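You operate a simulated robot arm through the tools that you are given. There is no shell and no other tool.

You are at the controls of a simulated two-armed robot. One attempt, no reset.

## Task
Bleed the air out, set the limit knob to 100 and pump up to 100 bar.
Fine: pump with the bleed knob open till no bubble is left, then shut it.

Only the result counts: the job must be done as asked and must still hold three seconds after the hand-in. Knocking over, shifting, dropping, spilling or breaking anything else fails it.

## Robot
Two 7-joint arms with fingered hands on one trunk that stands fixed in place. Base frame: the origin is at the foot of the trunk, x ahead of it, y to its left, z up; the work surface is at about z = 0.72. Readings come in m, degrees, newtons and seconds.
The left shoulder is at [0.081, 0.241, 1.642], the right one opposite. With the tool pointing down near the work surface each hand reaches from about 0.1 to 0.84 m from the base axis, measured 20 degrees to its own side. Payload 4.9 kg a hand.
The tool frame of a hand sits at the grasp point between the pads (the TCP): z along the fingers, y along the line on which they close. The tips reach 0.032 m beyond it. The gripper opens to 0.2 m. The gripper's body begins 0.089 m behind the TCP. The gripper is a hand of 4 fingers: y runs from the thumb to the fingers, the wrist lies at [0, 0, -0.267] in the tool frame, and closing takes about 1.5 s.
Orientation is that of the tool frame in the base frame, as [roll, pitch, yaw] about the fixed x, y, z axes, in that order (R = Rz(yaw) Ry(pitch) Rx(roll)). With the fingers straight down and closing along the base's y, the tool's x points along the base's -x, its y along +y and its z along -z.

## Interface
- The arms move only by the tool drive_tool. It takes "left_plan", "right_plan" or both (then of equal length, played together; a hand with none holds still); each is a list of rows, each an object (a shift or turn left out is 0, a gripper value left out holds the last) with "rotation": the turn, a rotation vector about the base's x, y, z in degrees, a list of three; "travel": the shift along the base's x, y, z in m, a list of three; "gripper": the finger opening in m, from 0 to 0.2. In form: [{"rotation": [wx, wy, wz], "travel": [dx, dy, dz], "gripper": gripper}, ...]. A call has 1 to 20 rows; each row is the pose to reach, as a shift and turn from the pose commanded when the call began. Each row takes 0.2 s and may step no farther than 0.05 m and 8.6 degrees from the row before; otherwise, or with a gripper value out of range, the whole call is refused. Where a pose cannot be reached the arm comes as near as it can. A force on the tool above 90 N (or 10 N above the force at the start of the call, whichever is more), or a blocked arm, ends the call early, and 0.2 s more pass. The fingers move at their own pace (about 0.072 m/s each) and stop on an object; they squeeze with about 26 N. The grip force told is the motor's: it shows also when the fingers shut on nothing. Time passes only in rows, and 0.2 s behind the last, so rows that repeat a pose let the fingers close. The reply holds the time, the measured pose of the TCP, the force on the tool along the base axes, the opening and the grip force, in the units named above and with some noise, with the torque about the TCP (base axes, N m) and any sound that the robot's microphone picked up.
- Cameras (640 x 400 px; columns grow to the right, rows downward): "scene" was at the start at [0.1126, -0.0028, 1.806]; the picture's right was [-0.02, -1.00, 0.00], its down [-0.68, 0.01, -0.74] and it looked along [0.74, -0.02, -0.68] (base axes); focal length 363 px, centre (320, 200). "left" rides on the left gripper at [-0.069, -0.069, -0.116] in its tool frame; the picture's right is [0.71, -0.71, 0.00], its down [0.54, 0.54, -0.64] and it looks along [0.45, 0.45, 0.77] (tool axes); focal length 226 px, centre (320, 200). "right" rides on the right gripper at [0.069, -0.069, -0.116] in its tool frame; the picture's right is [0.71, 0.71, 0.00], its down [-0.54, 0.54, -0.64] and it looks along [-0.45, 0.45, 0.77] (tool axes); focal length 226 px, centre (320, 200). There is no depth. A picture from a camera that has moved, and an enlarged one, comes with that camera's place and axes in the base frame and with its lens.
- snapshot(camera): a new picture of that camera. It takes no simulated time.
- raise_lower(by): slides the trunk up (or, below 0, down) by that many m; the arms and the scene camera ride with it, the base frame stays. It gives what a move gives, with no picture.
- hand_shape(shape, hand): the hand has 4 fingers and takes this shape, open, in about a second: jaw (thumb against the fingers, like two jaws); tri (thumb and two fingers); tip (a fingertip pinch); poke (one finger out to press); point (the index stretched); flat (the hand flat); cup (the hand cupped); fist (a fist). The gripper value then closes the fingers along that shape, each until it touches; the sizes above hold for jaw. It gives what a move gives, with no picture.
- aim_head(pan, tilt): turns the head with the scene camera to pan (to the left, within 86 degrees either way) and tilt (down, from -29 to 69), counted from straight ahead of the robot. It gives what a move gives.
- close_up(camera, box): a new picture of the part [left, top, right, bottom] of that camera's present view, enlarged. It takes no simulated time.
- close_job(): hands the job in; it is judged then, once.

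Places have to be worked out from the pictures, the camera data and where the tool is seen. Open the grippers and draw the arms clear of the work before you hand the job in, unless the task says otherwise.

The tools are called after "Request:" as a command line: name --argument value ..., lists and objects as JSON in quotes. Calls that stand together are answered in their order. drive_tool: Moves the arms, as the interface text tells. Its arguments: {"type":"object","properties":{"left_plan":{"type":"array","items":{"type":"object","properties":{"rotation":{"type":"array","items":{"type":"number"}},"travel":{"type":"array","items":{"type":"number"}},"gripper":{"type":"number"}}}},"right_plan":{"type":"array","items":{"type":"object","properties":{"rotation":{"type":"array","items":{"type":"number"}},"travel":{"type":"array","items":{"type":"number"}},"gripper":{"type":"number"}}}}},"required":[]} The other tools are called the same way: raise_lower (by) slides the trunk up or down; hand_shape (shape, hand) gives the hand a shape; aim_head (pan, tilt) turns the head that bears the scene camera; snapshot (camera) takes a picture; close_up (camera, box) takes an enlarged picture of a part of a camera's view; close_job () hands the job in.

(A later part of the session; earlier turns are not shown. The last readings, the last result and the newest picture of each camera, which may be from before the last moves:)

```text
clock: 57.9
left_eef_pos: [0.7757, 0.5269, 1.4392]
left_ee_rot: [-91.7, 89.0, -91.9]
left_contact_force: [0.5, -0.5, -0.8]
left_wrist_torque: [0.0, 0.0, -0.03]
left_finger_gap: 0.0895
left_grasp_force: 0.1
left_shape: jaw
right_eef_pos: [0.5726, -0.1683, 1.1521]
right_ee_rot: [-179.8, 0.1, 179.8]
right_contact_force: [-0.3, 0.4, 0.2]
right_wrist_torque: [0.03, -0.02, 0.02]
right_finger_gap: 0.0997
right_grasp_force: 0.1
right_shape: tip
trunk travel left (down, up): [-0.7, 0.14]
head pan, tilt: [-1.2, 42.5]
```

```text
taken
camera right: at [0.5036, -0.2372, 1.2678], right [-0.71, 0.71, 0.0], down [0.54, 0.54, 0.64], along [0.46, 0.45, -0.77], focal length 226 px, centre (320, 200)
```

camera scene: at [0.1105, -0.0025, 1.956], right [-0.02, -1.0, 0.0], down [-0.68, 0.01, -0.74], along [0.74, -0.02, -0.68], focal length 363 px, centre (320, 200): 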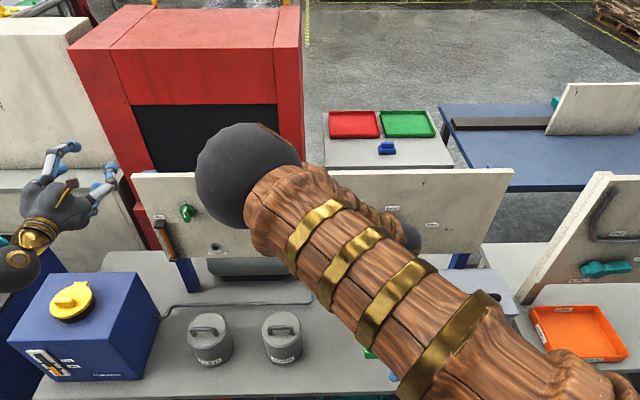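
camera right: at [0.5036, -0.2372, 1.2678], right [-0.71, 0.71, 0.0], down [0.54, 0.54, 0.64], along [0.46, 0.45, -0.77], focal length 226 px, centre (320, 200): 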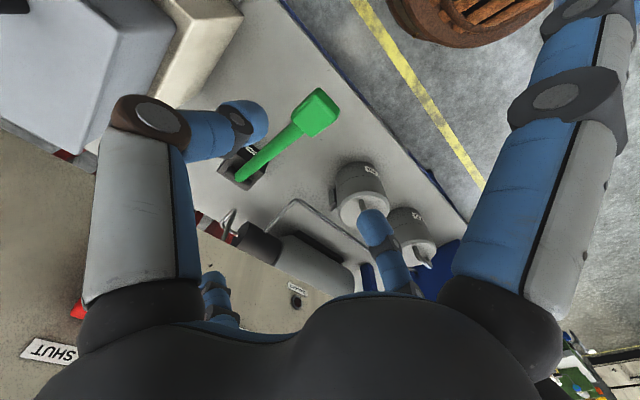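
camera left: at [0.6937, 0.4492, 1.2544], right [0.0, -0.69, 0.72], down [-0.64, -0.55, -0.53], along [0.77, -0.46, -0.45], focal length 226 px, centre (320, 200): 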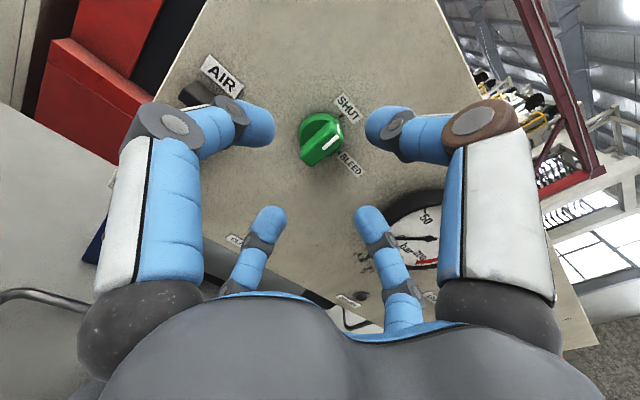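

Lever released and stays put. I set the right hand to jaw shape and then swing it forward toward the limit knob.

Request:
hand_shape --hand "right" --shape "jaw"

Request:
drive_tool --right_plan '[{"rotation": [0, -7.5, 0], "travel": [0.018, 0.011, 0.006], "gripper": 0.09}, {"rotation": [0, -15, 0], "travel": [0.036, 0.022, 0.012]}, {"rotation": [0, -22.5, 0], "travel": [0.054, 0.033, 0.018]}, {"rotation": [0, -30, 0], "travel": [0.072, 0.044, 0.024]}, {"rotation": [0, -37.5, 0], "travel": [0.09, 0.055, 0.03]}, {"rotation": [0, -45, 0], "travel": [0.108, 0.066, 0.036]}, {"rotation": [0, -52.5, 0], "travel": [0.126, 0.078, 0.042]}, {"rotation": [0, -60, 0], "travel": [0.144, 0.09, 0.045]}, {"rotation": [0, -67.5, 0], "travel": [0.162, 0.102, 0.045]}, {"rotation": [0, -75, 0], "travel": [0.18, 0.114, 0.045]}, {"rotation": [0, -82.5, 0], "travel": [0.2, 0.126, 0.045]}, {"rotation": [0, -90, 0], "travel": [0.22, 0.138, 0.045]}, {"rotation": [0, -90, 0], "travel": [0.22, 0.138, 0.045]}]'

Request:
snapshot --camera "scene"

Request:
snapshot --camera "right"

```text
clock: 58.8
left_eef_pos: [0.7775, 0.527, 1.4382]
left_ee_rot: [-93.3, 89.0, -93.3]
left_contact_force: [-0.6, 1.2, 0.7]
left_wrist_torque: [-0.01, -0.01, 0.02]
left_finger_gap: 0.0896
left_grasp_force: 0.1
left_shape: jaw
right_eef_pos: [0.5746, -0.168, 1.1517]
right_ee_rot: [-179.8, 0.0, 179.9]
right_contact_force: [-0.5, 0.2, -0.2]
right_wrist_torque: [-0.02, 0.0, -0.02]
right_finger_gap: 0.2002
right_grasp_force: 0.1
right_shape: jaw
trunk travel left (down, up): [-0.7, 0.14]
head pan, tilt: [-1.2, 42.5]
```

```text
clock: 61.5
left_eef_pos: [0.7775, 0.5275, 1.4381]
left_ee_rot: [-95.8, 89.1, -95.9]
left_contact_force: [-0.6, -0.4, 0.1]
left_wrist_torque: [-0.02, 0.0, -0.01]
left_finger_gap: 0.0897
left_grasp_force: 0.0
left_shape: jaw
right_eef_pos: [0.7938, -0.0284, 1.1983]
right_ee_rot: [67.1, 90.0, 67.0]
right_contact_force: [-0.1, 0.3, -0.3]
right_wrist_torque: [-0.01, 0.0, 0.02]
right_finger_gap: 0.09
right_grasp_force: 0.0
right_shape: jaw
trunk travel left (down, up): [-0.7, 0.14]
head pan, tilt: [-1.2, 42.5]
```

```text
taken
camera scene: at [0.1141, -0.0033, 1.9559], right [-0.02, -1.0, 0.0], down [-0.68, 0.01, -0.74], along [0.74, -0.02, -0.68], focal length 363 px, centre (320, 200)
```

scene: 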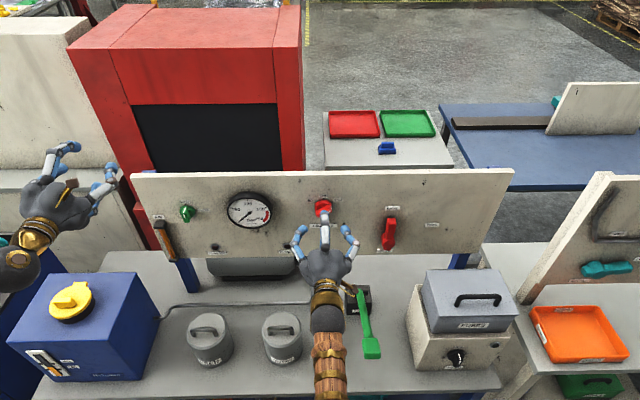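

```text
taken
camera right: at [0.6782, -0.0979, 1.1286], right [0.0, 0.71, -0.71], down [-0.64, 0.54, 0.54], along [0.77, 0.45, 0.46], focal length 226 px, centre (320, 200)
```

right: 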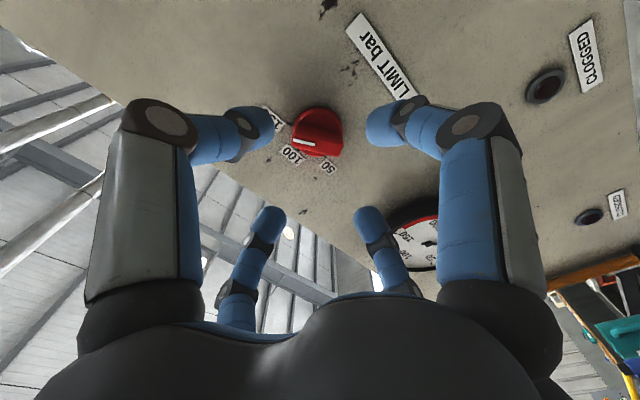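

The right hand is in front of the limit knob (center ≈ [0.886, -0.034, 1.198]). I zoom in to measure the pointer's exact angle.

Request:
close_up --camera "right" --box '[260, 90, 380, 180]'

Request:
close_up --camera "scene" --box '[290, 180, 360, 240]'

```text
4.44 times, centred on (320, 135) of right
camera zoom: at [0.6782, -0.0979, 1.1286], right [0.0, 0.71, -0.71], down [-0.64, 0.54, 0.54], along [0.77, 0.45, 0.46], focal length 1005 px, centre (320, 489)
```

zoom: 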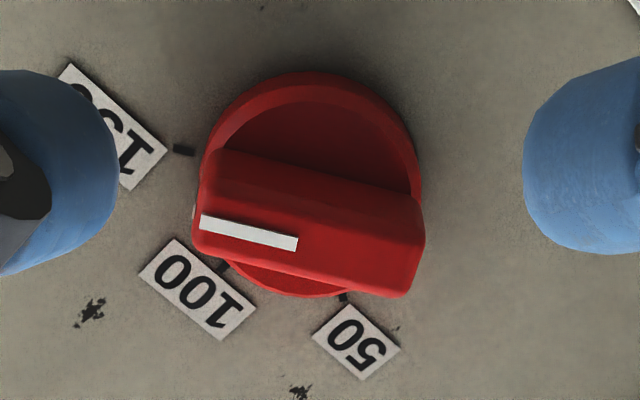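

```text
6.67 times, centred on (325, 210) of scene
camera zoom: at [0.1141, -0.0033, 1.9559], right [-0.02, -1.0, 0.0], down [-0.68, 0.01, -0.74], along [0.74, -0.02, -0.68], focal length 2420 px, centre (287, 133)
```

zoom: 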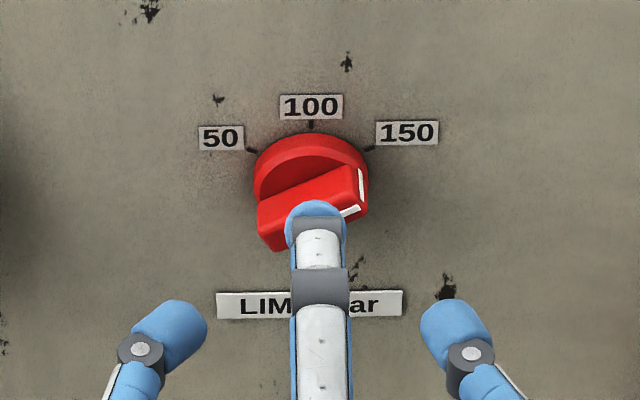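

The ticks lie at ±60° and the pointer is at about +58–60° (150), with the knob axis at about y=-0.030, z=1.203. I roll the right hand +60° to line up with the wing and move closer.

Request:
drive_tool --right_plan '[{"rotation": [7.5, 0, 0], "travel": [0.0, -0.001, 0.002]}, {"rotation": [15, 0, 0], "travel": [0.0, -0.001, 0.004]}, {"rotation": [22.5, 0, 0], "travel": [0.0, -0.001, 0.004]}, {"rotation": [30, 0, 0], "travel": [0.0, -0.001, 0.004]}, {"rotation": [37.5, 0, 0], "travel": [0.0, -0.001, 0.004]}, {"rotation": [45, 0, 0], "travel": [0.01, -0.001, 0.004]}, {"rotation": [52.5, 0, 0], "travel": [0.02, -0.001, 0.004]}, {"rotation": [59, 0, 0], "travel": [0.035, -0.001, 0.004]}, {"rotation": [59, 0, 0], "travel": [0.05, -0.001, 0.004]}, {"rotation": [59, 0, 0], "travel": [0.063, -0.001, 0.004]}, {"rotation": [59, 0, 0], "travel": [0.063, -0.001, 0.004]}]'

Request:
snapshot --camera "right"

Request:
close_up --camera "scene" --box '[270, 170, 380, 260]'

```text
clock: 64.0
left_eef_pos: [0.7766, 0.5282, 1.4373]
left_ee_rot: [-92.3, 89.0, -92.2]
left_contact_force: [-0.3, 0.3, 0.0]
left_wrist_torque: [-0.01, 0.02, -0.02]
left_finger_gap: 0.0897
left_grasp_force: 0.2
left_shape: jaw
right_eef_pos: [0.8559, -0.031, 1.2009]
right_ee_rot: [90.1, 31.0, 89.8]
right_contact_force: [1.3, -0.2, 0.1]
right_wrist_torque: [0.01, 0.03, 0.0]
right_finger_gap: 0.0898
right_grasp_force: 0.1
right_shape: jaw
trunk travel left (down, up): [-0.7, 0.14]
head pan, tilt: [-1.2, 42.5]
```

```text
taken
camera right: at [0.7399, -0.0077, 1.1068], right [0.0, 0.97, 0.24], down [-0.64, -0.19, 0.74], along [0.77, -0.16, 0.62], focal length 226 px, centre (320, 200)
```

right: 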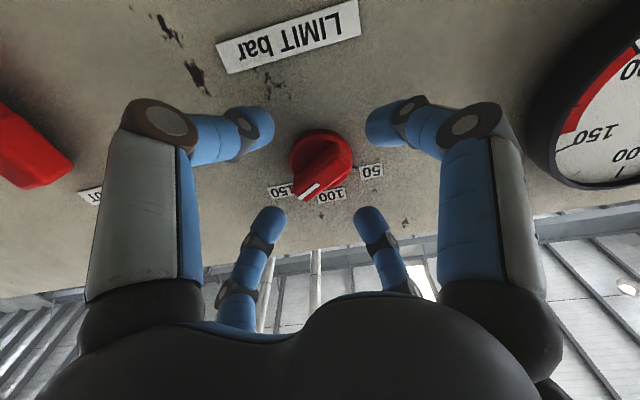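

```text
4.44 times, centred on (325, 215) of scene
camera zoom: at [0.1121, -0.0025, 1.956], right [-0.02, -1.0, 0.0], down [-0.68, 0.01, -0.74], along [0.74, -0.02, -0.68], focal length 1614 px, centre (298, 133)
```

zoom: 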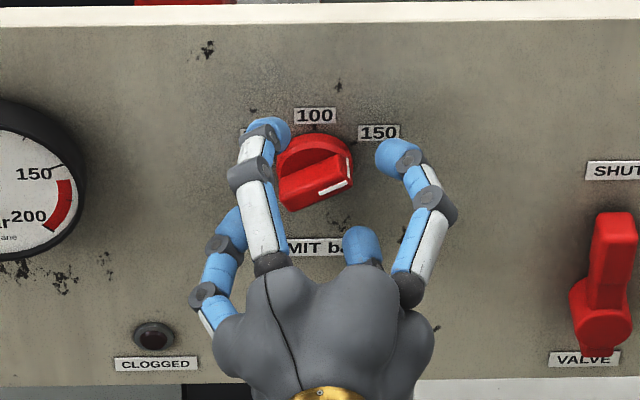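

Well aligned, with the fingers framing the wing. I advance 15 mm and close.

Request:
drive_tool --right_plan '[{"travel": [0.005, 0, 0.001]}, {"travel": [0.01, 0, 0.001]}, {"travel": [0.0155, 0, 0.001]}, {"travel": [0.0155, 0, 0.001], "gripper": 0.0}, {"travel": [0.0155, 0, 0.001]}, {"travel": [0.0155, 0, 0.001]}, {"travel": [0.0155, 0, 0.001]}, {"travel": [0.0155, 0, 0.001]}, {"travel": [0.0155, 0, 0.001]}]'

Request:
snapshot --camera "right"

Request:
close_up --camera "scene" --box '[270, 170, 380, 260]'

```text
clock: 66.0
left_eef_pos: [0.7775, 0.528, 1.4381]
left_ee_rot: [-93.3, 89.0, -93.3]
left_contact_force: [-0.9, 0.3, 0.6]
left_wrist_torque: [0.02, 0.02, 0.04]
left_finger_gap: 0.0894
left_grasp_force: 0.0
left_shape: jaw
right_eef_pos: [0.872, -0.0303, 1.2018]
right_ee_rot: [90.1, 30.9, 89.9]
right_contact_force: [1.2, 0.2, -0.6]
right_wrist_torque: [0.02, 0.0, 0.02]
right_finger_gap: 0.0429
right_grasp_force: 26.6
right_shape: jaw
trunk travel left (down, up): [-0.7, 0.14]
head pan, tilt: [-1.2, 42.5]
```

```text
taken
camera right: at [0.756, -0.0078, 1.1076], right [0.0, 0.97, 0.24], down [-0.64, -0.18, 0.74], along [0.77, -0.16, 0.62], focal length 226 px, centre (320, 200)
```

right: 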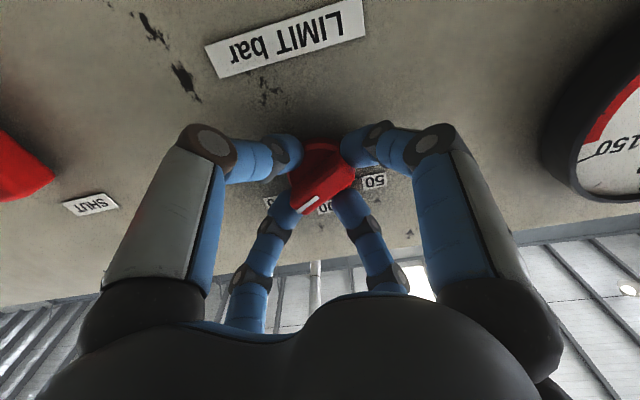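

```text
4.44 times, centred on (325, 215) of scene
camera zoom: at [0.1127, -0.0027, 1.956], right [-0.02, -1.0, 0.0], down [-0.68, 0.01, -0.74], along [0.74, -0.02, -0.68], focal length 1614 px, centre (298, 133)
```

zoom: 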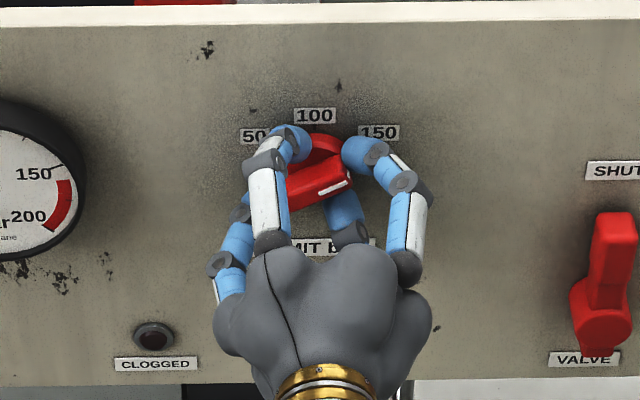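

Gripped. I turn the limit knob -59° toward 100.

Request:
drive_tool --right_plan '[{"rotation": [-8, 0, 0]}, {"rotation": [-16, 0, 0]}, {"rotation": [-24, 0, 0]}, {"rotation": [-32, 0, 0]}, {"rotation": [-40, 0, 0]}, {"rotation": [-48, 0, 0]}, {"rotation": [-54, 0, 0]}, {"rotation": [-59, 0, 0]}, {"rotation": [-59, 0, 0]}]'

Request:
snapshot --camera "right"

Request:
close_up --camera "scene" --box '[290, 180, 360, 240]'

```text
clock: 68.0
left_eef_pos: [0.778, 0.5292, 1.4372]
left_ee_rot: [-94.3, 88.9, -94.3]
left_contact_force: [0.4, -0.3, 0.0]
left_wrist_torque: [0.01, 0.01, 0.03]
left_finger_gap: 0.0896
left_grasp_force: 0.0
left_shape: jaw
right_eef_pos: [0.8728, -0.0293, 1.2026]
right_ee_rot: [-113.9, 90.0, -113.9]
right_contact_force: [0.6, 5.5, -3.5]
right_wrist_torque: [-0.03, 0.11, 0.16]
right_finger_gap: 0.0423
right_grasp_force: 26.3
right_shape: jaw
trunk travel left (down, up): [-0.7, 0.14]
head pan, tilt: [-1.2, 42.5]
```

```text
taken
camera right: at [0.7559, -0.099, 1.1332], right [0.0, 0.71, -0.71], down [-0.64, 0.54, 0.54], along [0.77, 0.45, 0.45], focal length 226 px, centre (320, 200)
```

right: 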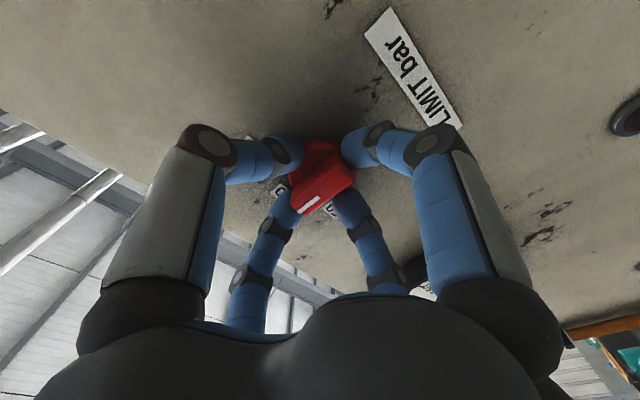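

```text
6.67 times, centred on (325, 210) of scene
camera zoom: at [0.1133, -0.0014, 1.9559], right [-0.02, -1.0, 0.0], down [-0.68, 0.01, -0.74], along [0.74, -0.02, -0.68], focal length 2420 px, centre (287, 133)
```

zoom: 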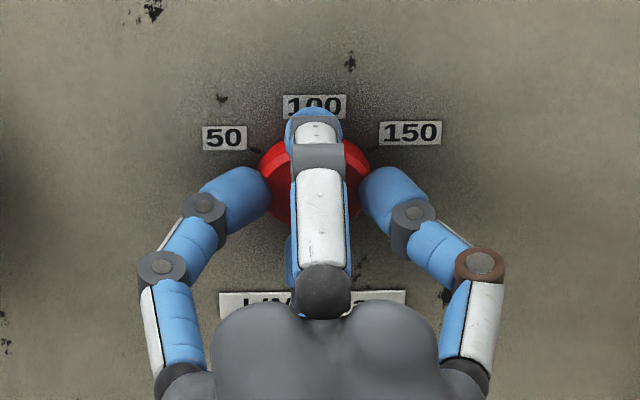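

The pointer is hidden from the scene camera, so I zoom with the hand's own camera to measure it.

Request:
close_up --camera "right" --box '[270, 125, 370, 225]'

```text
4.00 times, centred on (320, 175) of right
camera zoom: at [0.7559, -0.099, 1.1332], right [0.0, 0.71, -0.71], down [-0.64, 0.54, 0.54], along [0.77, 0.45, 0.45], focal length 904 px, centre (320, 300)
```

zoom: 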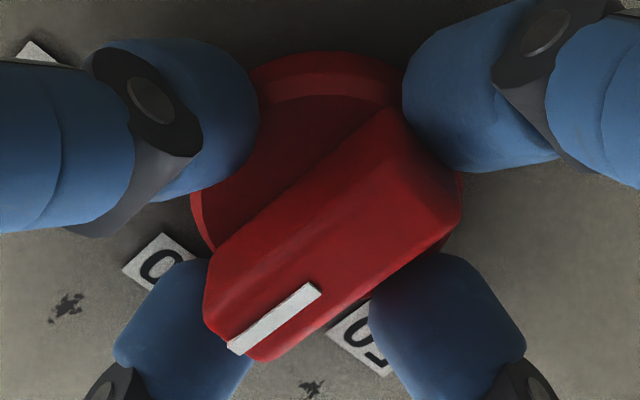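

The pointer measures within a few degrees of vertical. I release, back off and check it with a clear view.

Request:
drive_tool --right_plan '[{"gripper": 0.09}, {}, {}, {}, {"travel": [-0.015, 0, 0]}, {"travel": [-0.03, 0, 0]}, {"travel": [-0.045, 0, -0.005]}, {"travel": [-0.06, 0, -0.02]}, {"travel": [-0.07, 0, -0.04]}]'

Request:
close_up --camera "scene" --box '[290, 180, 360, 240]'

Request:
close_up --camera "right" --box '[260, 60, 380, 180]'

Request:
close_up --camera "scene" --box '[160, 180, 280, 260]'

```text
clock: 70.0
left_eef_pos: [0.7783, 0.5279, 1.4389]
left_ee_rot: [-92.3, 89.0, -92.4]
left_contact_force: [-0.1, 0.4, -0.3]
left_wrist_torque: [0.01, -0.05, 0.03]
left_finger_gap: 0.0898
left_grasp_force: 0.1
left_shape: jaw
right_eef_pos: [0.8019, -0.0305, 1.1622]
right_ee_rot: [69.9, 89.9, 69.8]
right_contact_force: [-0.6, -0.4, 0.4]
right_wrist_torque: [-0.03, -0.01, 0.01]
right_finger_gap: 0.0896
right_grasp_force: 0.1
right_shape: jaw
trunk travel left (down, up): [-0.7, 0.14]
head pan, tilt: [-1.2, 42.5]
```

```text
6.67 times, centred on (325, 210) of scene
camera zoom: at [0.1121, -0.0025, 1.956], right [-0.02, -1.0, 0.0], down [-0.68, 0.01, -0.74], along [0.74, -0.02, -0.68], focal length 2420 px, centre (287, 133)
```

zoom: 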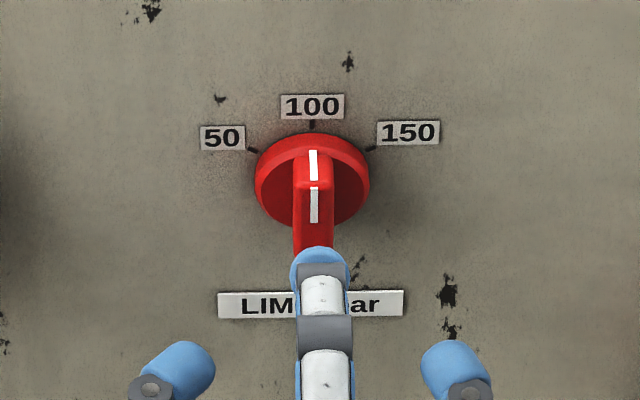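

```text
3.33 times, centred on (320, 120) of right
camera zoom: at [0.6858, -0.0997, 1.0943], right [0.0, 0.71, -0.71], down [-0.64, 0.54, 0.54], along [0.77, 0.45, 0.46], focal length 754 px, centre (320, 467)
```

zoom: 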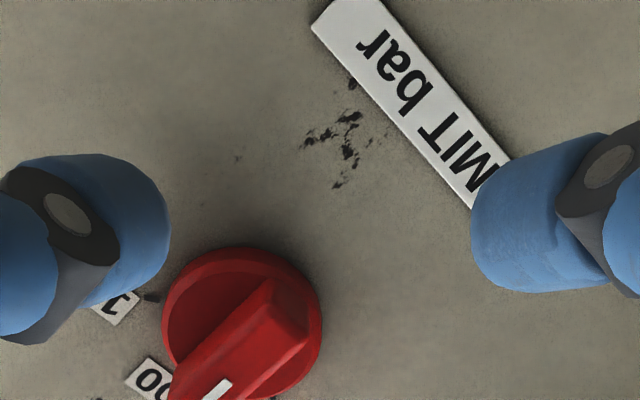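

```text
5.00 times, centred on (220, 220) of scene
camera zoom: at [0.1121, -0.0025, 1.956], right [-0.02, -1.0, 0.0], down [-0.68, 0.01, -0.74], along [0.74, -0.02, -0.68], focal length 1815 px, centre (820, 100)
```

zoom: 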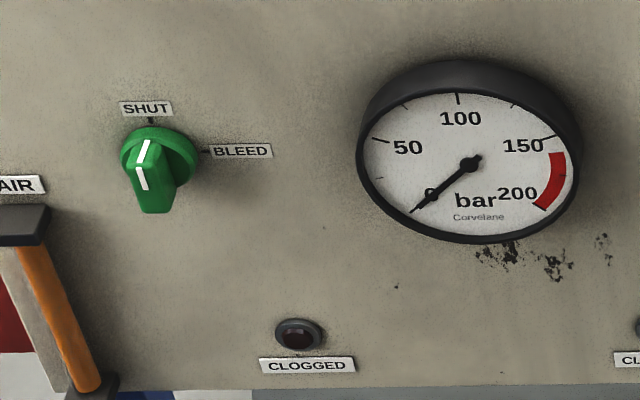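

The limit pointer is right at 100 and the bleed knob at SHUT. One tighter zoom to verify the alignment.

Request:
close_up --camera "scene" --box '[312, 192, 336, 222]'

```text
13.33 times, centred on (324, 207) of scene
camera zoom: at [0.1121, -0.0025, 1.956], right [-0.02, -1.0, 0.0], down [-0.68, 0.01, -0.74], along [0.74, -0.02, -0.68], focal length 4841 px, centre (267, 107)
```

zoom: 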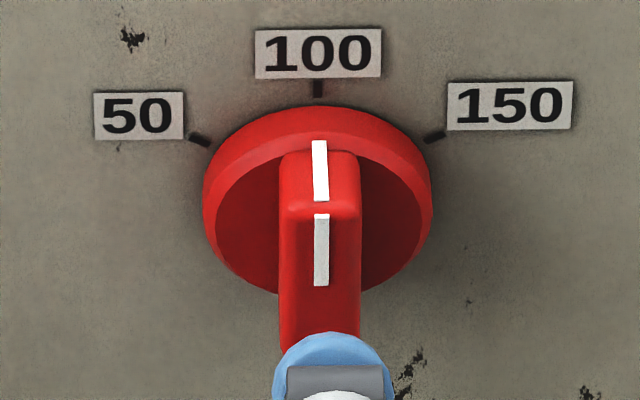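

The limit is set at 100 within about a degree. I return the right hand to above the pump lever by reversing its path.

Request:
drive_tool --right_plan '[{"travel": [-0.008, 0, 0.035]}, {"rotation": [0, 7.5, 0], "travel": [-0.0274, -0.0115, 0.035]}, {"rotation": [0, 15, 0], "travel": [-0.0474, -0.0235, 0.035]}, {"rotation": [0, 22.5, 0], "travel": [-0.0654, -0.0355, 0.035]}, {"rotation": [0, 30, 0], "travel": [-0.0834, -0.0475, 0.035]}, {"rotation": [0, 37.5, 0], "travel": [-0.1014, -0.0595, 0.032]}, {"rotation": [0, 45, 0], "travel": [-0.1194, -0.0715, 0.026]}, {"rotation": [0, 52.5, 0], "travel": [-0.1374, -0.0825, 0.02]}, {"rotation": [0, 60, 0], "travel": [-0.1554, -0.0935, 0.014]}, {"rotation": [0, 67.5, 0], "travel": [-0.1734, -0.1045, 0.008]}, {"rotation": [0, 75, 0], "travel": [-0.1914, -0.1155, 0.002]}, {"rotation": [0, 82.5, 0], "travel": [-0.2094, -0.1265, -0.004]}, {"rotation": [0, 90, 0], "travel": [-0.2275, -0.1375, -0.01]}]'

Request:
hand_shape --hand "right" --shape "tip"

Request:
snapshot --camera "right"

Request:
snapshot --camera "scene"

```text
clock: 72.8
left_eef_pos: [0.7789, 0.527, 1.4381]
left_ee_rot: [-95.8, 88.9, -95.8]
left_contact_force: [-0.2, 0.7, -0.3]
left_wrist_torque: [-0.02, -0.01, 0.04]
left_finger_gap: 0.0893
left_grasp_force: 0.0
left_shape: jaw
right_eef_pos: [0.5749, -0.1681, 1.1512]
right_ee_rot: [-179.8, -0.1, 179.9]
right_contact_force: [-0.6, 0.5, 0.7]
right_wrist_torque: [0.0, 0.0, 0.02]
right_finger_gap: 0.09
right_grasp_force: 0.1
right_shape: jaw
trunk travel left (down, up): [-0.7, 0.14]
head pan, tilt: [-1.2, 42.5]
```

```text
clock: 73.7
left_eef_pos: [0.7766, 0.5293, 1.4384]
left_ee_rot: [-92.5, 89.0, -92.6]
left_contact_force: [-0.4, -0.1, 0.3]
left_wrist_torque: [-0.01, 0.01, 0.02]
left_finger_gap: 0.0898
left_grasp_force: 0.2
left_shape: jaw
right_eef_pos: [0.5738, -0.1679, 1.1528]
right_ee_rot: [-179.8, 0.1, 179.9]
right_contact_force: [-0.5, 0.0, -0.9]
right_wrist_torque: [0.01, 0.01, -0.04]
right_finger_gap: 0.1999
right_grasp_force: 0.0
right_shape: tip
trunk travel left (down, up): [-0.7, 0.14]
head pan, tilt: [-1.2, 42.5]
```

```text
taken
camera right: at [0.5047, -0.2367, 1.2681], right [-0.71, 0.71, 0.0], down [0.54, 0.54, 0.64], along [0.46, 0.45, -0.77], focal length 226 px, centre (320, 200)
```

right: 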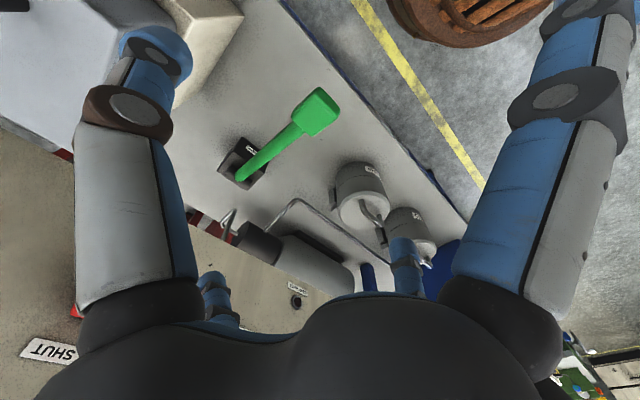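

```text
taken
camera scene: at [0.1123, -0.0024, 1.956], right [-0.02, -1.0, 0.0], down [-0.68, 0.01, -0.74], along [0.74, -0.02, -0.68], focal length 363 px, centre (320, 200)
```

scene: 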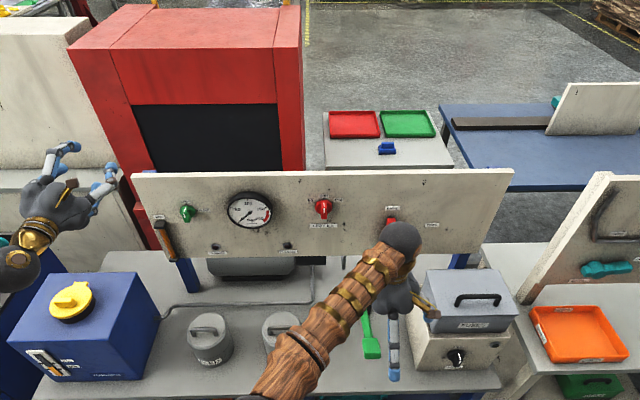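

The lever is as I left it. I narrow the pinch, descend onto the handle and grip it again.

Request:
drive_tool --right_plan '[{"gripper": 0.09, "travel": [0, 0, -0.02]}, {"travel": [0, 0, -0.05]}, {"travel": [0, 0, -0.08]}, {"travel": [0, 0, -0.1]}, {"travel": [0, 0, -0.12]}, {"travel": [0, 0, -0.14]}, {"travel": [0, 0, -0.16]}, {"travel": [0, 0, -0.18]}, {"travel": [0, 0, -0.197]}, {"travel": [0, 0, -0.197], "gripper": 0.0}, {"travel": [0, 0, -0.197]}, {"travel": [0, 0, -0.197]}, {"travel": [0, 0, -0.197]}, {"travel": [0, 0, -0.197]}]'

Request:
snapshot --camera "right"

Request:
snapshot --camera "scene"

```text
clock: 76.7
left_eef_pos: [0.7785, 0.5282, 1.4381]
left_ee_rot: [-93.9, 89.0, -94.0]
left_contact_force: [-0.8, 0.5, 0.4]
left_wrist_torque: [-0.02, -0.06, -0.01]
left_finger_gap: 0.0897
left_grasp_force: 0.0
left_shape: jaw
right_eef_pos: [0.5749, -0.1689, 0.9547]
right_ee_rot: [-179.8, 0.0, 179.8]
right_contact_force: [-0.8, 1.0, -3.4]
right_wrist_torque: [-0.04, -0.01, -0.01]
right_finger_gap: 0.043
right_grasp_force: 26.1
right_shape: tip
trunk travel left (down, up): [-0.7, 0.14]
head pan, tilt: [-1.2, 42.5]
```

```text
taken
camera right: at [0.5055, -0.2375, 1.0706], right [-0.71, 0.71, 0.0], down [0.54, 0.54, 0.64], along [0.46, 0.45, -0.77], focal length 226 px, centre (320, 200)
```

right: 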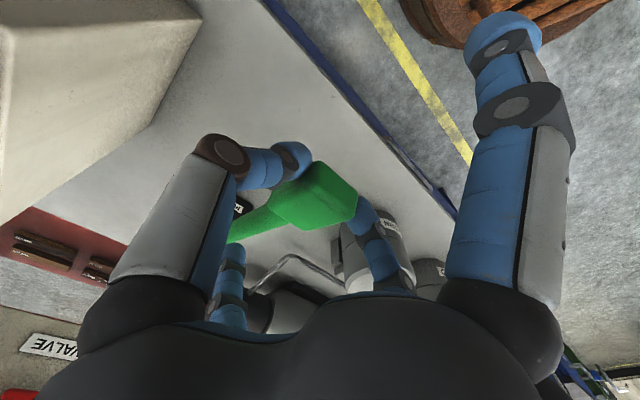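

```text
taken
camera scene: at [0.113, -0.0026, 1.9559], right [-0.02, -1.0, 0.0], down [-0.68, 0.01, -0.74], along [0.74, -0.02, -0.68], focal length 363 px, centre (320, 200)
```

scene: 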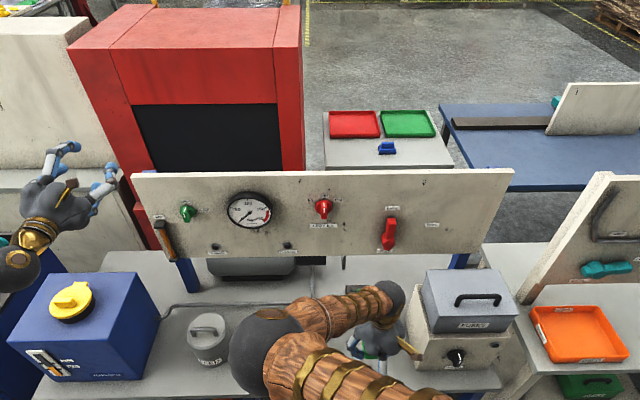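

Gripped again (gap 43 mm). I do one stroke down and up with everything shut and then read the gauge.

Request:
drive_tool --right_plan '[{"travel": [-0.0085, 0, -0.025]}, {"travel": [-0.0155, 0, -0.05]}, {"travel": [-0.0185, 0, -0.075]}, {"travel": [-0.0195, 0, -0.1]}, {"travel": [-0.0195, 0, -0.12]}, {"travel": [-0.019, 0, -0.133]}, {"travel": [-0.019, 0, -0.133]}]'

Request:
close_up --camera "scene" --box '[130, 180, 350, 300]'

```text
clock: 78.2
left_eef_pos: [0.7728, 0.5274, 1.4414]
left_ee_rot: [-84.4, 89.0, -84.4]
left_contact_force: [0.6, -0.7, 0.4]
left_wrist_torque: [-0.01, -0.02, 0.04]
left_finger_gap: 0.0897
left_grasp_force: 0.1
left_shape: jaw
right_eef_pos: [0.5533, -0.1689, 0.8255]
right_ee_rot: [-179.7, 0.1, 179.9]
right_contact_force: [-15.9, -2.3, 48.9]
right_wrist_torque: [0.07, -3.83, 0.16]
right_finger_gap: 0.0442
right_grasp_force: 25.9
right_shape: tip
trunk travel left (down, up): [-0.7, 0.14]
head pan, tilt: [-1.2, 42.5]
```

```text
2.91 times, centred on (240, 240) of scene
camera zoom: at [0.1073, -0.0024, 1.957], right [-0.02, -1.0, 0.0], down [-0.67, 0.01, -0.74], along [0.74, -0.02, -0.67], focal length 1056 px, centre (553, 84)
```

zoom: 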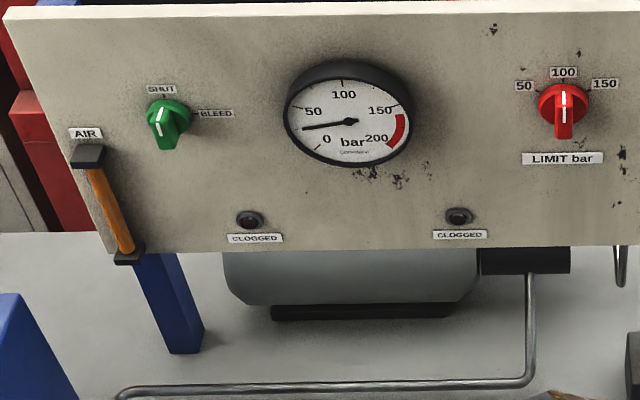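

One stroke gave about 25–30 bar. I go up and down again and re-read the gauge.

Request:
drive_tool --right_plan '[{"travel": [-0.0005, 0, 0.013]}, {"travel": [-0.0005, 0, 0.033]}, {"travel": [0.0005, 0, 0.058]}, {"travel": [0.0035, 0, 0.083]}, {"travel": [0.0105, 0, 0.108]}, {"travel": [0.018, 0, 0.131]}, {"travel": [0.018, 0, 0.131]}, {"travel": [0.0105, 0, 0.108]}, {"travel": [0.0035, 0, 0.083]}, {"travel": [0.0005, 0, 0.058]}, {"travel": [-0.0005, 0, 0.033]}, {"travel": [-0.0005, 0, 0.013]}, {"travel": [0, 0, 0]}, {"travel": [0, 0, 0]}]'

Request:
close_up --camera "scene" --box '[130, 180, 350, 300]'

```text
clock: 81.2
left_eef_pos: [0.7732, 0.528, 1.4407]
left_ee_rot: [-84.1, 89.0, -84.2]
left_contact_force: [0.5, -0.1, -0.4]
left_wrist_torque: [0.0, -0.01, -0.02]
left_finger_gap: 0.0897
left_grasp_force: 0.1
left_shape: jaw
right_eef_pos: [0.554, -0.1681, 0.8258]
right_ee_rot: [-179.8, 0.2, 180.0]
right_contact_force: [-17.3, -1.9, 49.6]
right_wrist_torque: [0.17, -2.46, 0.03]
right_finger_gap: 0.0456
right_grasp_force: 25.8
right_shape: tip
trunk travel left (down, up): [-0.7, 0.14]
head pan, tilt: [-1.2, 42.5]
```

```text
2.91 times, centred on (240, 240) of scene
camera zoom: at [0.107, -0.0022, 1.957], right [-0.02, -1.0, 0.0], down [-0.67, 0.01, -0.74], along [0.74, -0.02, -0.67], focal length 1056 px, centre (553, 84)
```

zoom: 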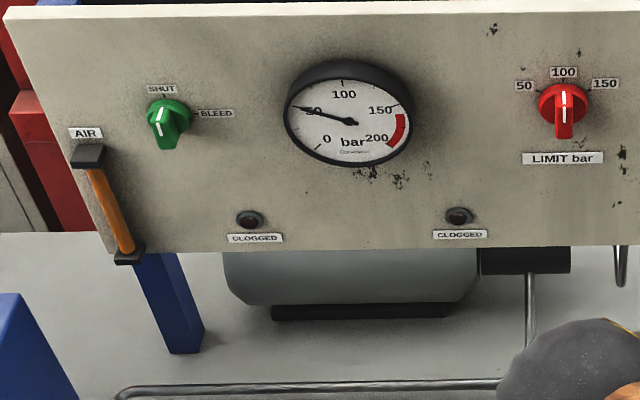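

The gauge reads about 50 bar, i.e. about 25 per stroke. I do one more cycle and check.

Request:
drive_tool --right_plan '[{"travel": [-0.0005, 0, 0.013]}, {"travel": [-0.0005, 0, 0.033]}, {"travel": [0.0005, 0, 0.058]}, {"travel": [0.0035, 0, 0.083]}, {"travel": [0.0105, 0, 0.108]}, {"travel": [0.018, 0, 0.131]}, {"travel": [0.018, 0, 0.131]}, {"travel": [0.0105, 0, 0.108]}, {"travel": [0.0035, 0, 0.083]}, {"travel": [0.0005, 0, 0.058]}, {"travel": [-0.0005, 0, 0.033]}, {"travel": [-0.0005, 0, 0.013]}, {"travel": [0, 0, 0]}, {"travel": [0, 0, 0]}]'

Request:
close_up --camera "scene" --box '[130, 180, 350, 300]'

Request:
snapshot --camera "right"

```text
clock: 84.2
left_eef_pos: [0.7737, 0.5285, 1.4426]
left_ee_rot: [-80.9, 88.9, -81.0]
left_contact_force: [0.4, 0.9, 0.3]
left_wrist_torque: [-0.04, -0.01, 0.01]
left_finger_gap: 0.0898
left_grasp_force: 0.1
left_shape: jaw
right_eef_pos: [0.5536, -0.1688, 0.8252]
right_ee_rot: [-179.9, 0.3, 180.0]
right_contact_force: [-24.5, -1.0, 53.1]
right_wrist_torque: [0.18, -4.28, 0.05]
right_finger_gap: 0.0453
right_grasp_force: 25.6
right_shape: tip
trunk travel left (down, up): [-0.7, 0.14]
head pan, tilt: [-1.2, 42.5]
```

```text
2.91 times, centred on (240, 240) of scene
camera zoom: at [0.1053, -0.0019, 1.9572], right [-0.02, -1.0, 0.0], down [-0.67, 0.01, -0.74], along [0.74, -0.02, -0.67], focal length 1056 px, centre (553, 84)
```

zoom: 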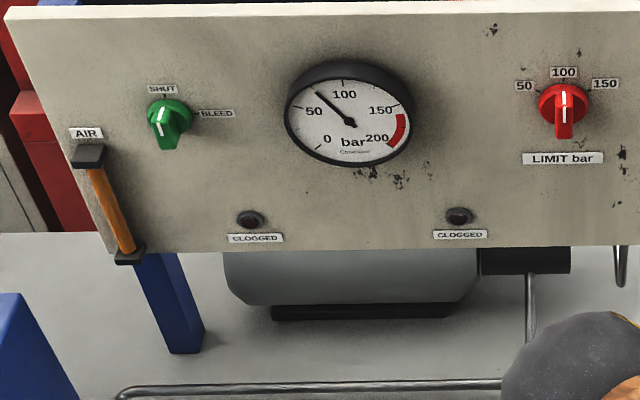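

```text
taken
camera right: at [0.484, -0.2377, 0.9412], right [-0.71, 0.71, -0.01], down [0.54, 0.54, 0.64], along [0.46, 0.45, -0.77], focal length 226 px, centre (320, 200)
```

right: 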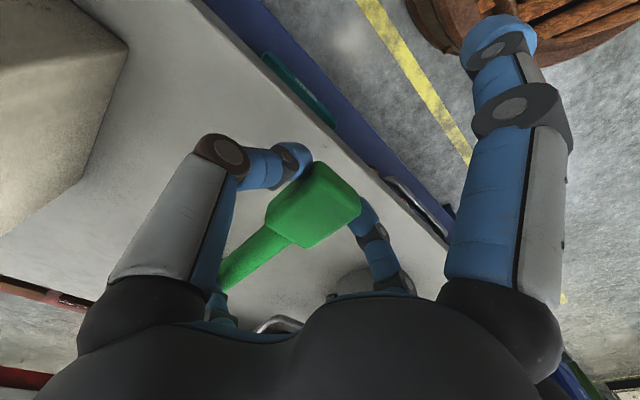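

About 75 bar now. One more cycle should bring it to 100.

Request:
drive_tool --right_plan '[{"travel": [-0.0005, 0, 0.013]}, {"travel": [-0.0005, 0, 0.033]}, {"travel": [0.0005, 0, 0.058]}, {"travel": [0.0035, 0, 0.083]}, {"travel": [0.0105, 0, 0.108]}, {"travel": [0.018, 0, 0.131]}, {"travel": [0.018, 0, 0.131]}, {"travel": [0.0105, 0, 0.108]}, {"travel": [0.0035, 0, 0.083]}, {"travel": [0.0005, 0, 0.058]}, {"travel": [-0.0005, 0, 0.033]}, {"travel": [-0.0005, 0, 0.013]}, {"travel": [0, 0, 0]}, {"travel": [0, 0, 0]}]'

Request:
close_up --camera "scene" --box '[130, 180, 350, 300]'

Request:
close_up --camera "scene" --box '[215, 185, 285, 240]'

```text
clock: 87.2
left_eef_pos: [0.7734, 0.5287, 1.4424]
left_ee_rot: [-82.5, 88.9, -82.7]
left_contact_force: [0.5, -0.8, -0.6]
left_wrist_torque: [0.0, -0.02, 0.02]
left_finger_gap: 0.0895
left_grasp_force: 0.0
left_shape: jaw
right_eef_pos: [0.5541, -0.1693, 0.8257]
right_ee_rot: [-179.8, 0.2, 179.9]
right_contact_force: [-21.9, 1.2, 50.6]
right_wrist_torque: [0.22, -4.26, 0.1]
right_finger_gap: 0.0444
right_grasp_force: 26.4
right_shape: tip
trunk travel left (down, up): [-0.7, 0.14]
head pan, tilt: [-1.2, 42.5]
```

```text
2.91 times, centred on (240, 240) of scene
camera zoom: at [0.1062, -0.0017, 1.9571], right [-0.02, -1.0, 0.0], down [-0.67, 0.01, -0.74], along [0.74, -0.02, -0.67], focal length 1056 px, centre (553, 84)
```

zoom: 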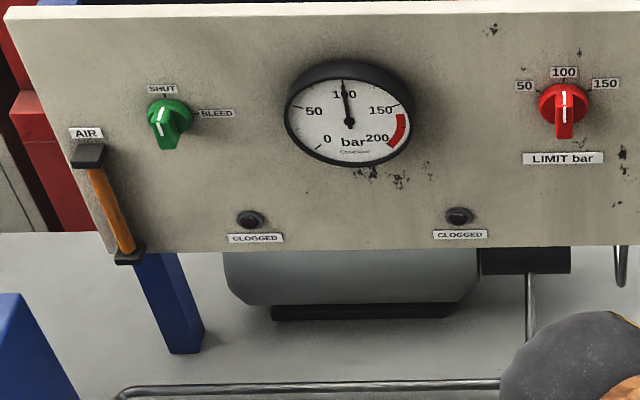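

```text
7.27 times, centred on (250, 212) of scene
camera zoom: at [0.1062, -0.0017, 1.9571], right [-0.02, -1.0, 0.0], down [-0.67, 0.01, -0.74], along [0.74, -0.02, -0.67], focal length 2641 px, centre (829, 109)
```

zoom: 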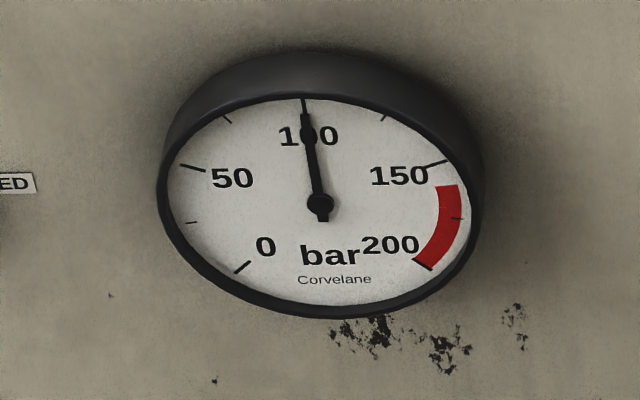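

The gauge stands at about 100. I zoom in as tightly as possible to judge it before deciding whether to stop.

Request:
close_up --camera "scene" --box '[236, 192, 264, 218]'

Request:
close_up --camera "scene" --box '[243, 193, 255, 205]'

```text
15.38 times, centred on (250, 205) of scene
camera zoom: at [0.1062, -0.0017, 1.9571], right [-0.02, -1.0, 0.0], down [-0.67, 0.01, -0.74], along [0.74, -0.02, -0.67], focal length 5586 px, centre (1397, 123)
```

zoom: 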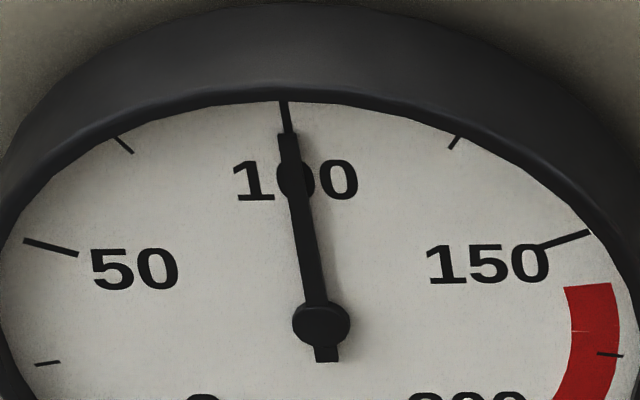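

```text
16.00 times, centred on (249, 199) of scene
camera zoom: at [0.1062, -0.0017, 1.9571], right [-0.02, -1.0, 0.0], down [-0.67, 0.01, -0.74], along [0.74, -0.02, -0.67], focal length 5809 px, centre (1456, 216)
```

zoom: 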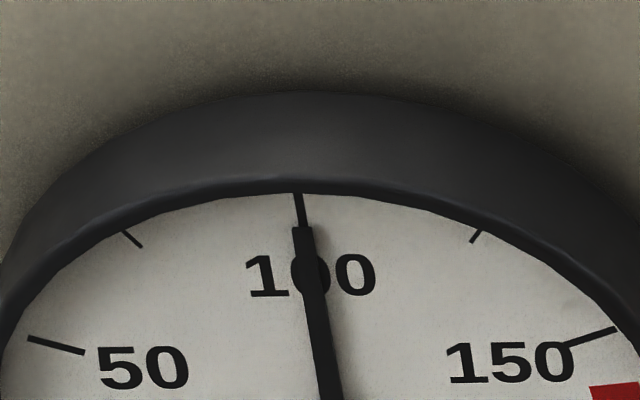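

The needle sits right on the 100 tick (within about 1 bar). I stop pumping: unload the lever slightly, open the pinch and lift the right hand clear, leaving the lever down.

Request:
drive_tool --right_plan '[{"travel": [0, 0, 0.004]}, {"travel": [0, 0, 0.004], "gripper": 0.1}, {"travel": [0, 0, 0.004]}, {"travel": [0, 0, 0.004]}, {"travel": [0, 0, 0.004]}, {"travel": [0, 0, 0.025]}, {"travel": [0, 0, 0.05]}, {"travel": [0, 0, 0.08]}, {"travel": [0, 0, 0.11]}, {"travel": [0, 0, 0.14]}, {"travel": [0, 0, 0.17]}, {"travel": [0, 0, 0.2]}, {"travel": [0, 0, 0.23]}, {"travel": [0, 0, 0.26]}, {"travel": [0, 0, 0.29]}, {"travel": [0, 0, 0.32]}]'

Request:
snapshot --camera "right"

Request:
snapshot --camera "scene"

```text
clock: 90.7
left_eef_pos: [0.7766, 0.5273, 1.4379]
left_ee_rot: [-91.2, 89.1, -91.2]
left_contact_force: [0.3, -0.1, 0.1]
left_wrist_torque: [0.01, -0.03, 0.0]
left_finger_gap: 0.0897
left_grasp_force: 0.0
left_shape: jaw
right_eef_pos: [0.5565, -0.169, 1.1425]
right_ee_rot: [-179.9, 0.0, 179.9]
right_contact_force: [-0.2, -0.4, -0.1]
right_wrist_torque: [0.01, -0.06, 0.02]
right_finger_gap: 0.0995
right_grasp_force: 0.0
right_shape: tip
trunk travel left (down, up): [-0.7, 0.14]
head pan, tilt: [-1.2, 42.5]
```

```text
taken
camera right: at [0.4863, -0.2382, 1.259], right [-0.71, 0.71, 0.0], down [0.54, 0.54, 0.64], along [0.46, 0.45, -0.77], focal length 226 px, centre (320, 200)
```

right: 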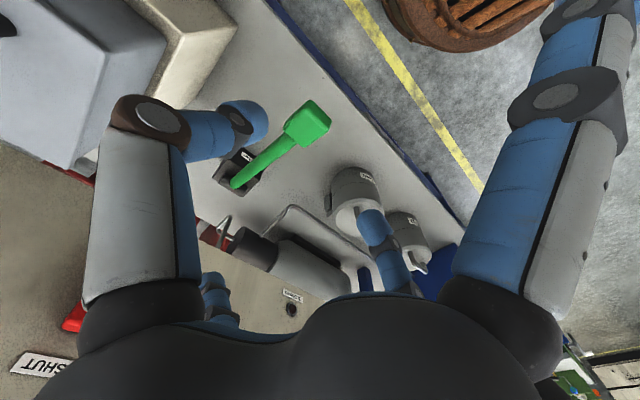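

```text
taken
camera scene: at [0.1114, -0.0024, 1.956], right [-0.02, -1.0, 0.0], down [-0.68, 0.01, -0.74], along [0.74, -0.02, -0.68], focal length 363 px, centre (320, 200)
```

scene: 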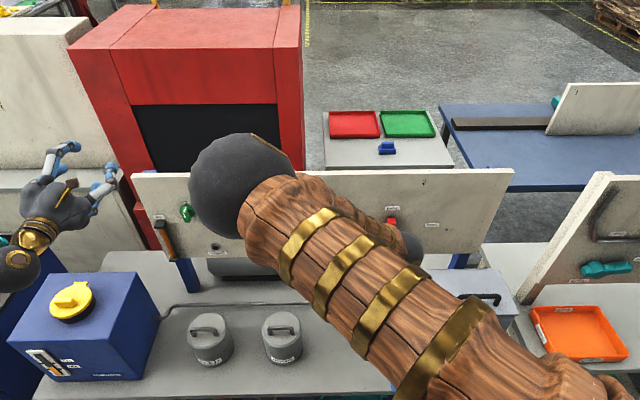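

The lever sprang back up to its rest position by itself. I draw the right arm back to the right and re-check the gauge and knobs.

Request:
drive_tool --right_plan '[{"travel": [-0.005, -0.03, 0.025]}, {"travel": [-0.01, -0.06, 0.05]}, {"travel": [-0.02, -0.09, 0.075]}, {"travel": [-0.03, -0.12, 0.1]}, {"travel": [-0.04, -0.15, 0.125]}, {"travel": [-0.05, -0.18, 0.15]}, {"travel": [-0.06, -0.21, 0.175]}, {"travel": [-0.07, -0.24, 0.2]}, {"travel": [-0.08, -0.27, 0.225]}, {"travel": [-0.09, -0.3, 0.25]}, {"travel": [-0.1, -0.335, 0.275]}, {"travel": [-0.11, -0.37, 0.295]}]'

Request:
snapshot --camera "scene"

Request:
close_up --camera "scene" --box '[215, 185, 285, 240]'

Request:
close_up --camera "scene" --box '[140, 180, 350, 280]'

```text
clock: 93.2
left_eef_pos: [0.7769, 0.5251, 1.4393]
left_ee_rot: [-93.1, 89.1, -93.1]
left_contact_force: [0.6, -0.5, -0.2]
left_wrist_torque: [0.0, 0.03, 0.01]
left_finger_gap: 0.0896
left_grasp_force: 0.0
left_shape: jaw
right_eef_pos: [0.4465, -0.5429, 1.4372]
right_ee_rot: [180.0, 0.1, -179.9]
right_contact_force: [0.5, -0.4, 0.1]
right_wrist_torque: [0.02, -0.04, 0.01]
right_finger_gap: 0.0997
right_grasp_force: 0.0
right_shape: tip
trunk travel left (down, up): [-0.7, 0.14]
head pan, tilt: [-1.2, 42.5]
```

```text
taken
camera scene: at [0.1124, -0.0063, 1.956], right [-0.02, -1.0, 0.0], down [-0.68, 0.02, -0.74], along [0.74, -0.01, -0.68], focal length 363 px, centre (320, 200)
```

scene: 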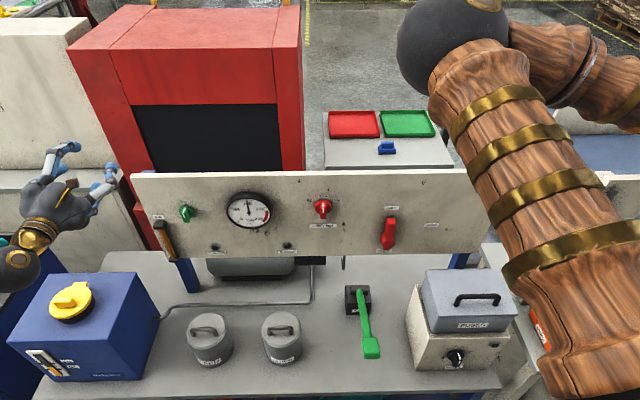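

```text
7.27 times, centred on (250, 212) of scene
camera zoom: at [0.1124, -0.0063, 1.956], right [-0.02, -1.0, 0.0], down [-0.68, 0.02, -0.74], along [0.74, -0.01, -0.68], focal length 2641 px, centre (829, 109)
```

zoom: 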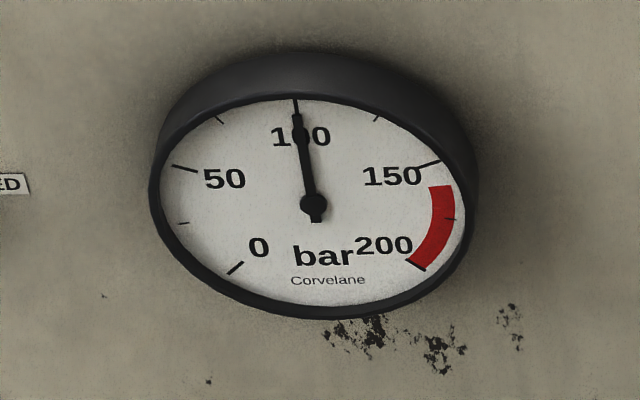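

```text
3.05 times, centred on (245, 230) of scene
camera zoom: at [0.1124, -0.0063, 1.956], right [-0.02, -1.0, 0.0], down [-0.68, 0.02, -0.74], along [0.74, -0.01, -0.68], focal length 1106 px, centre (549, 109)
```

zoom: 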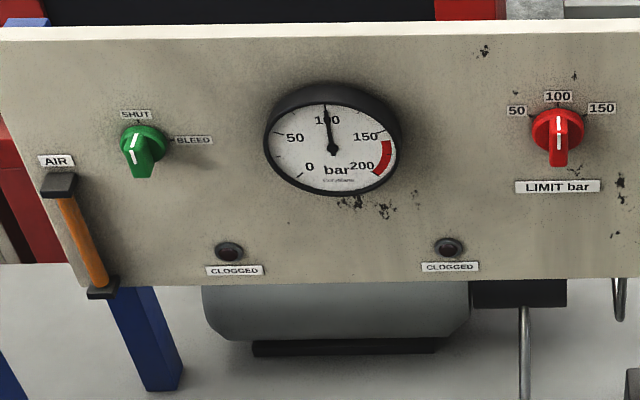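

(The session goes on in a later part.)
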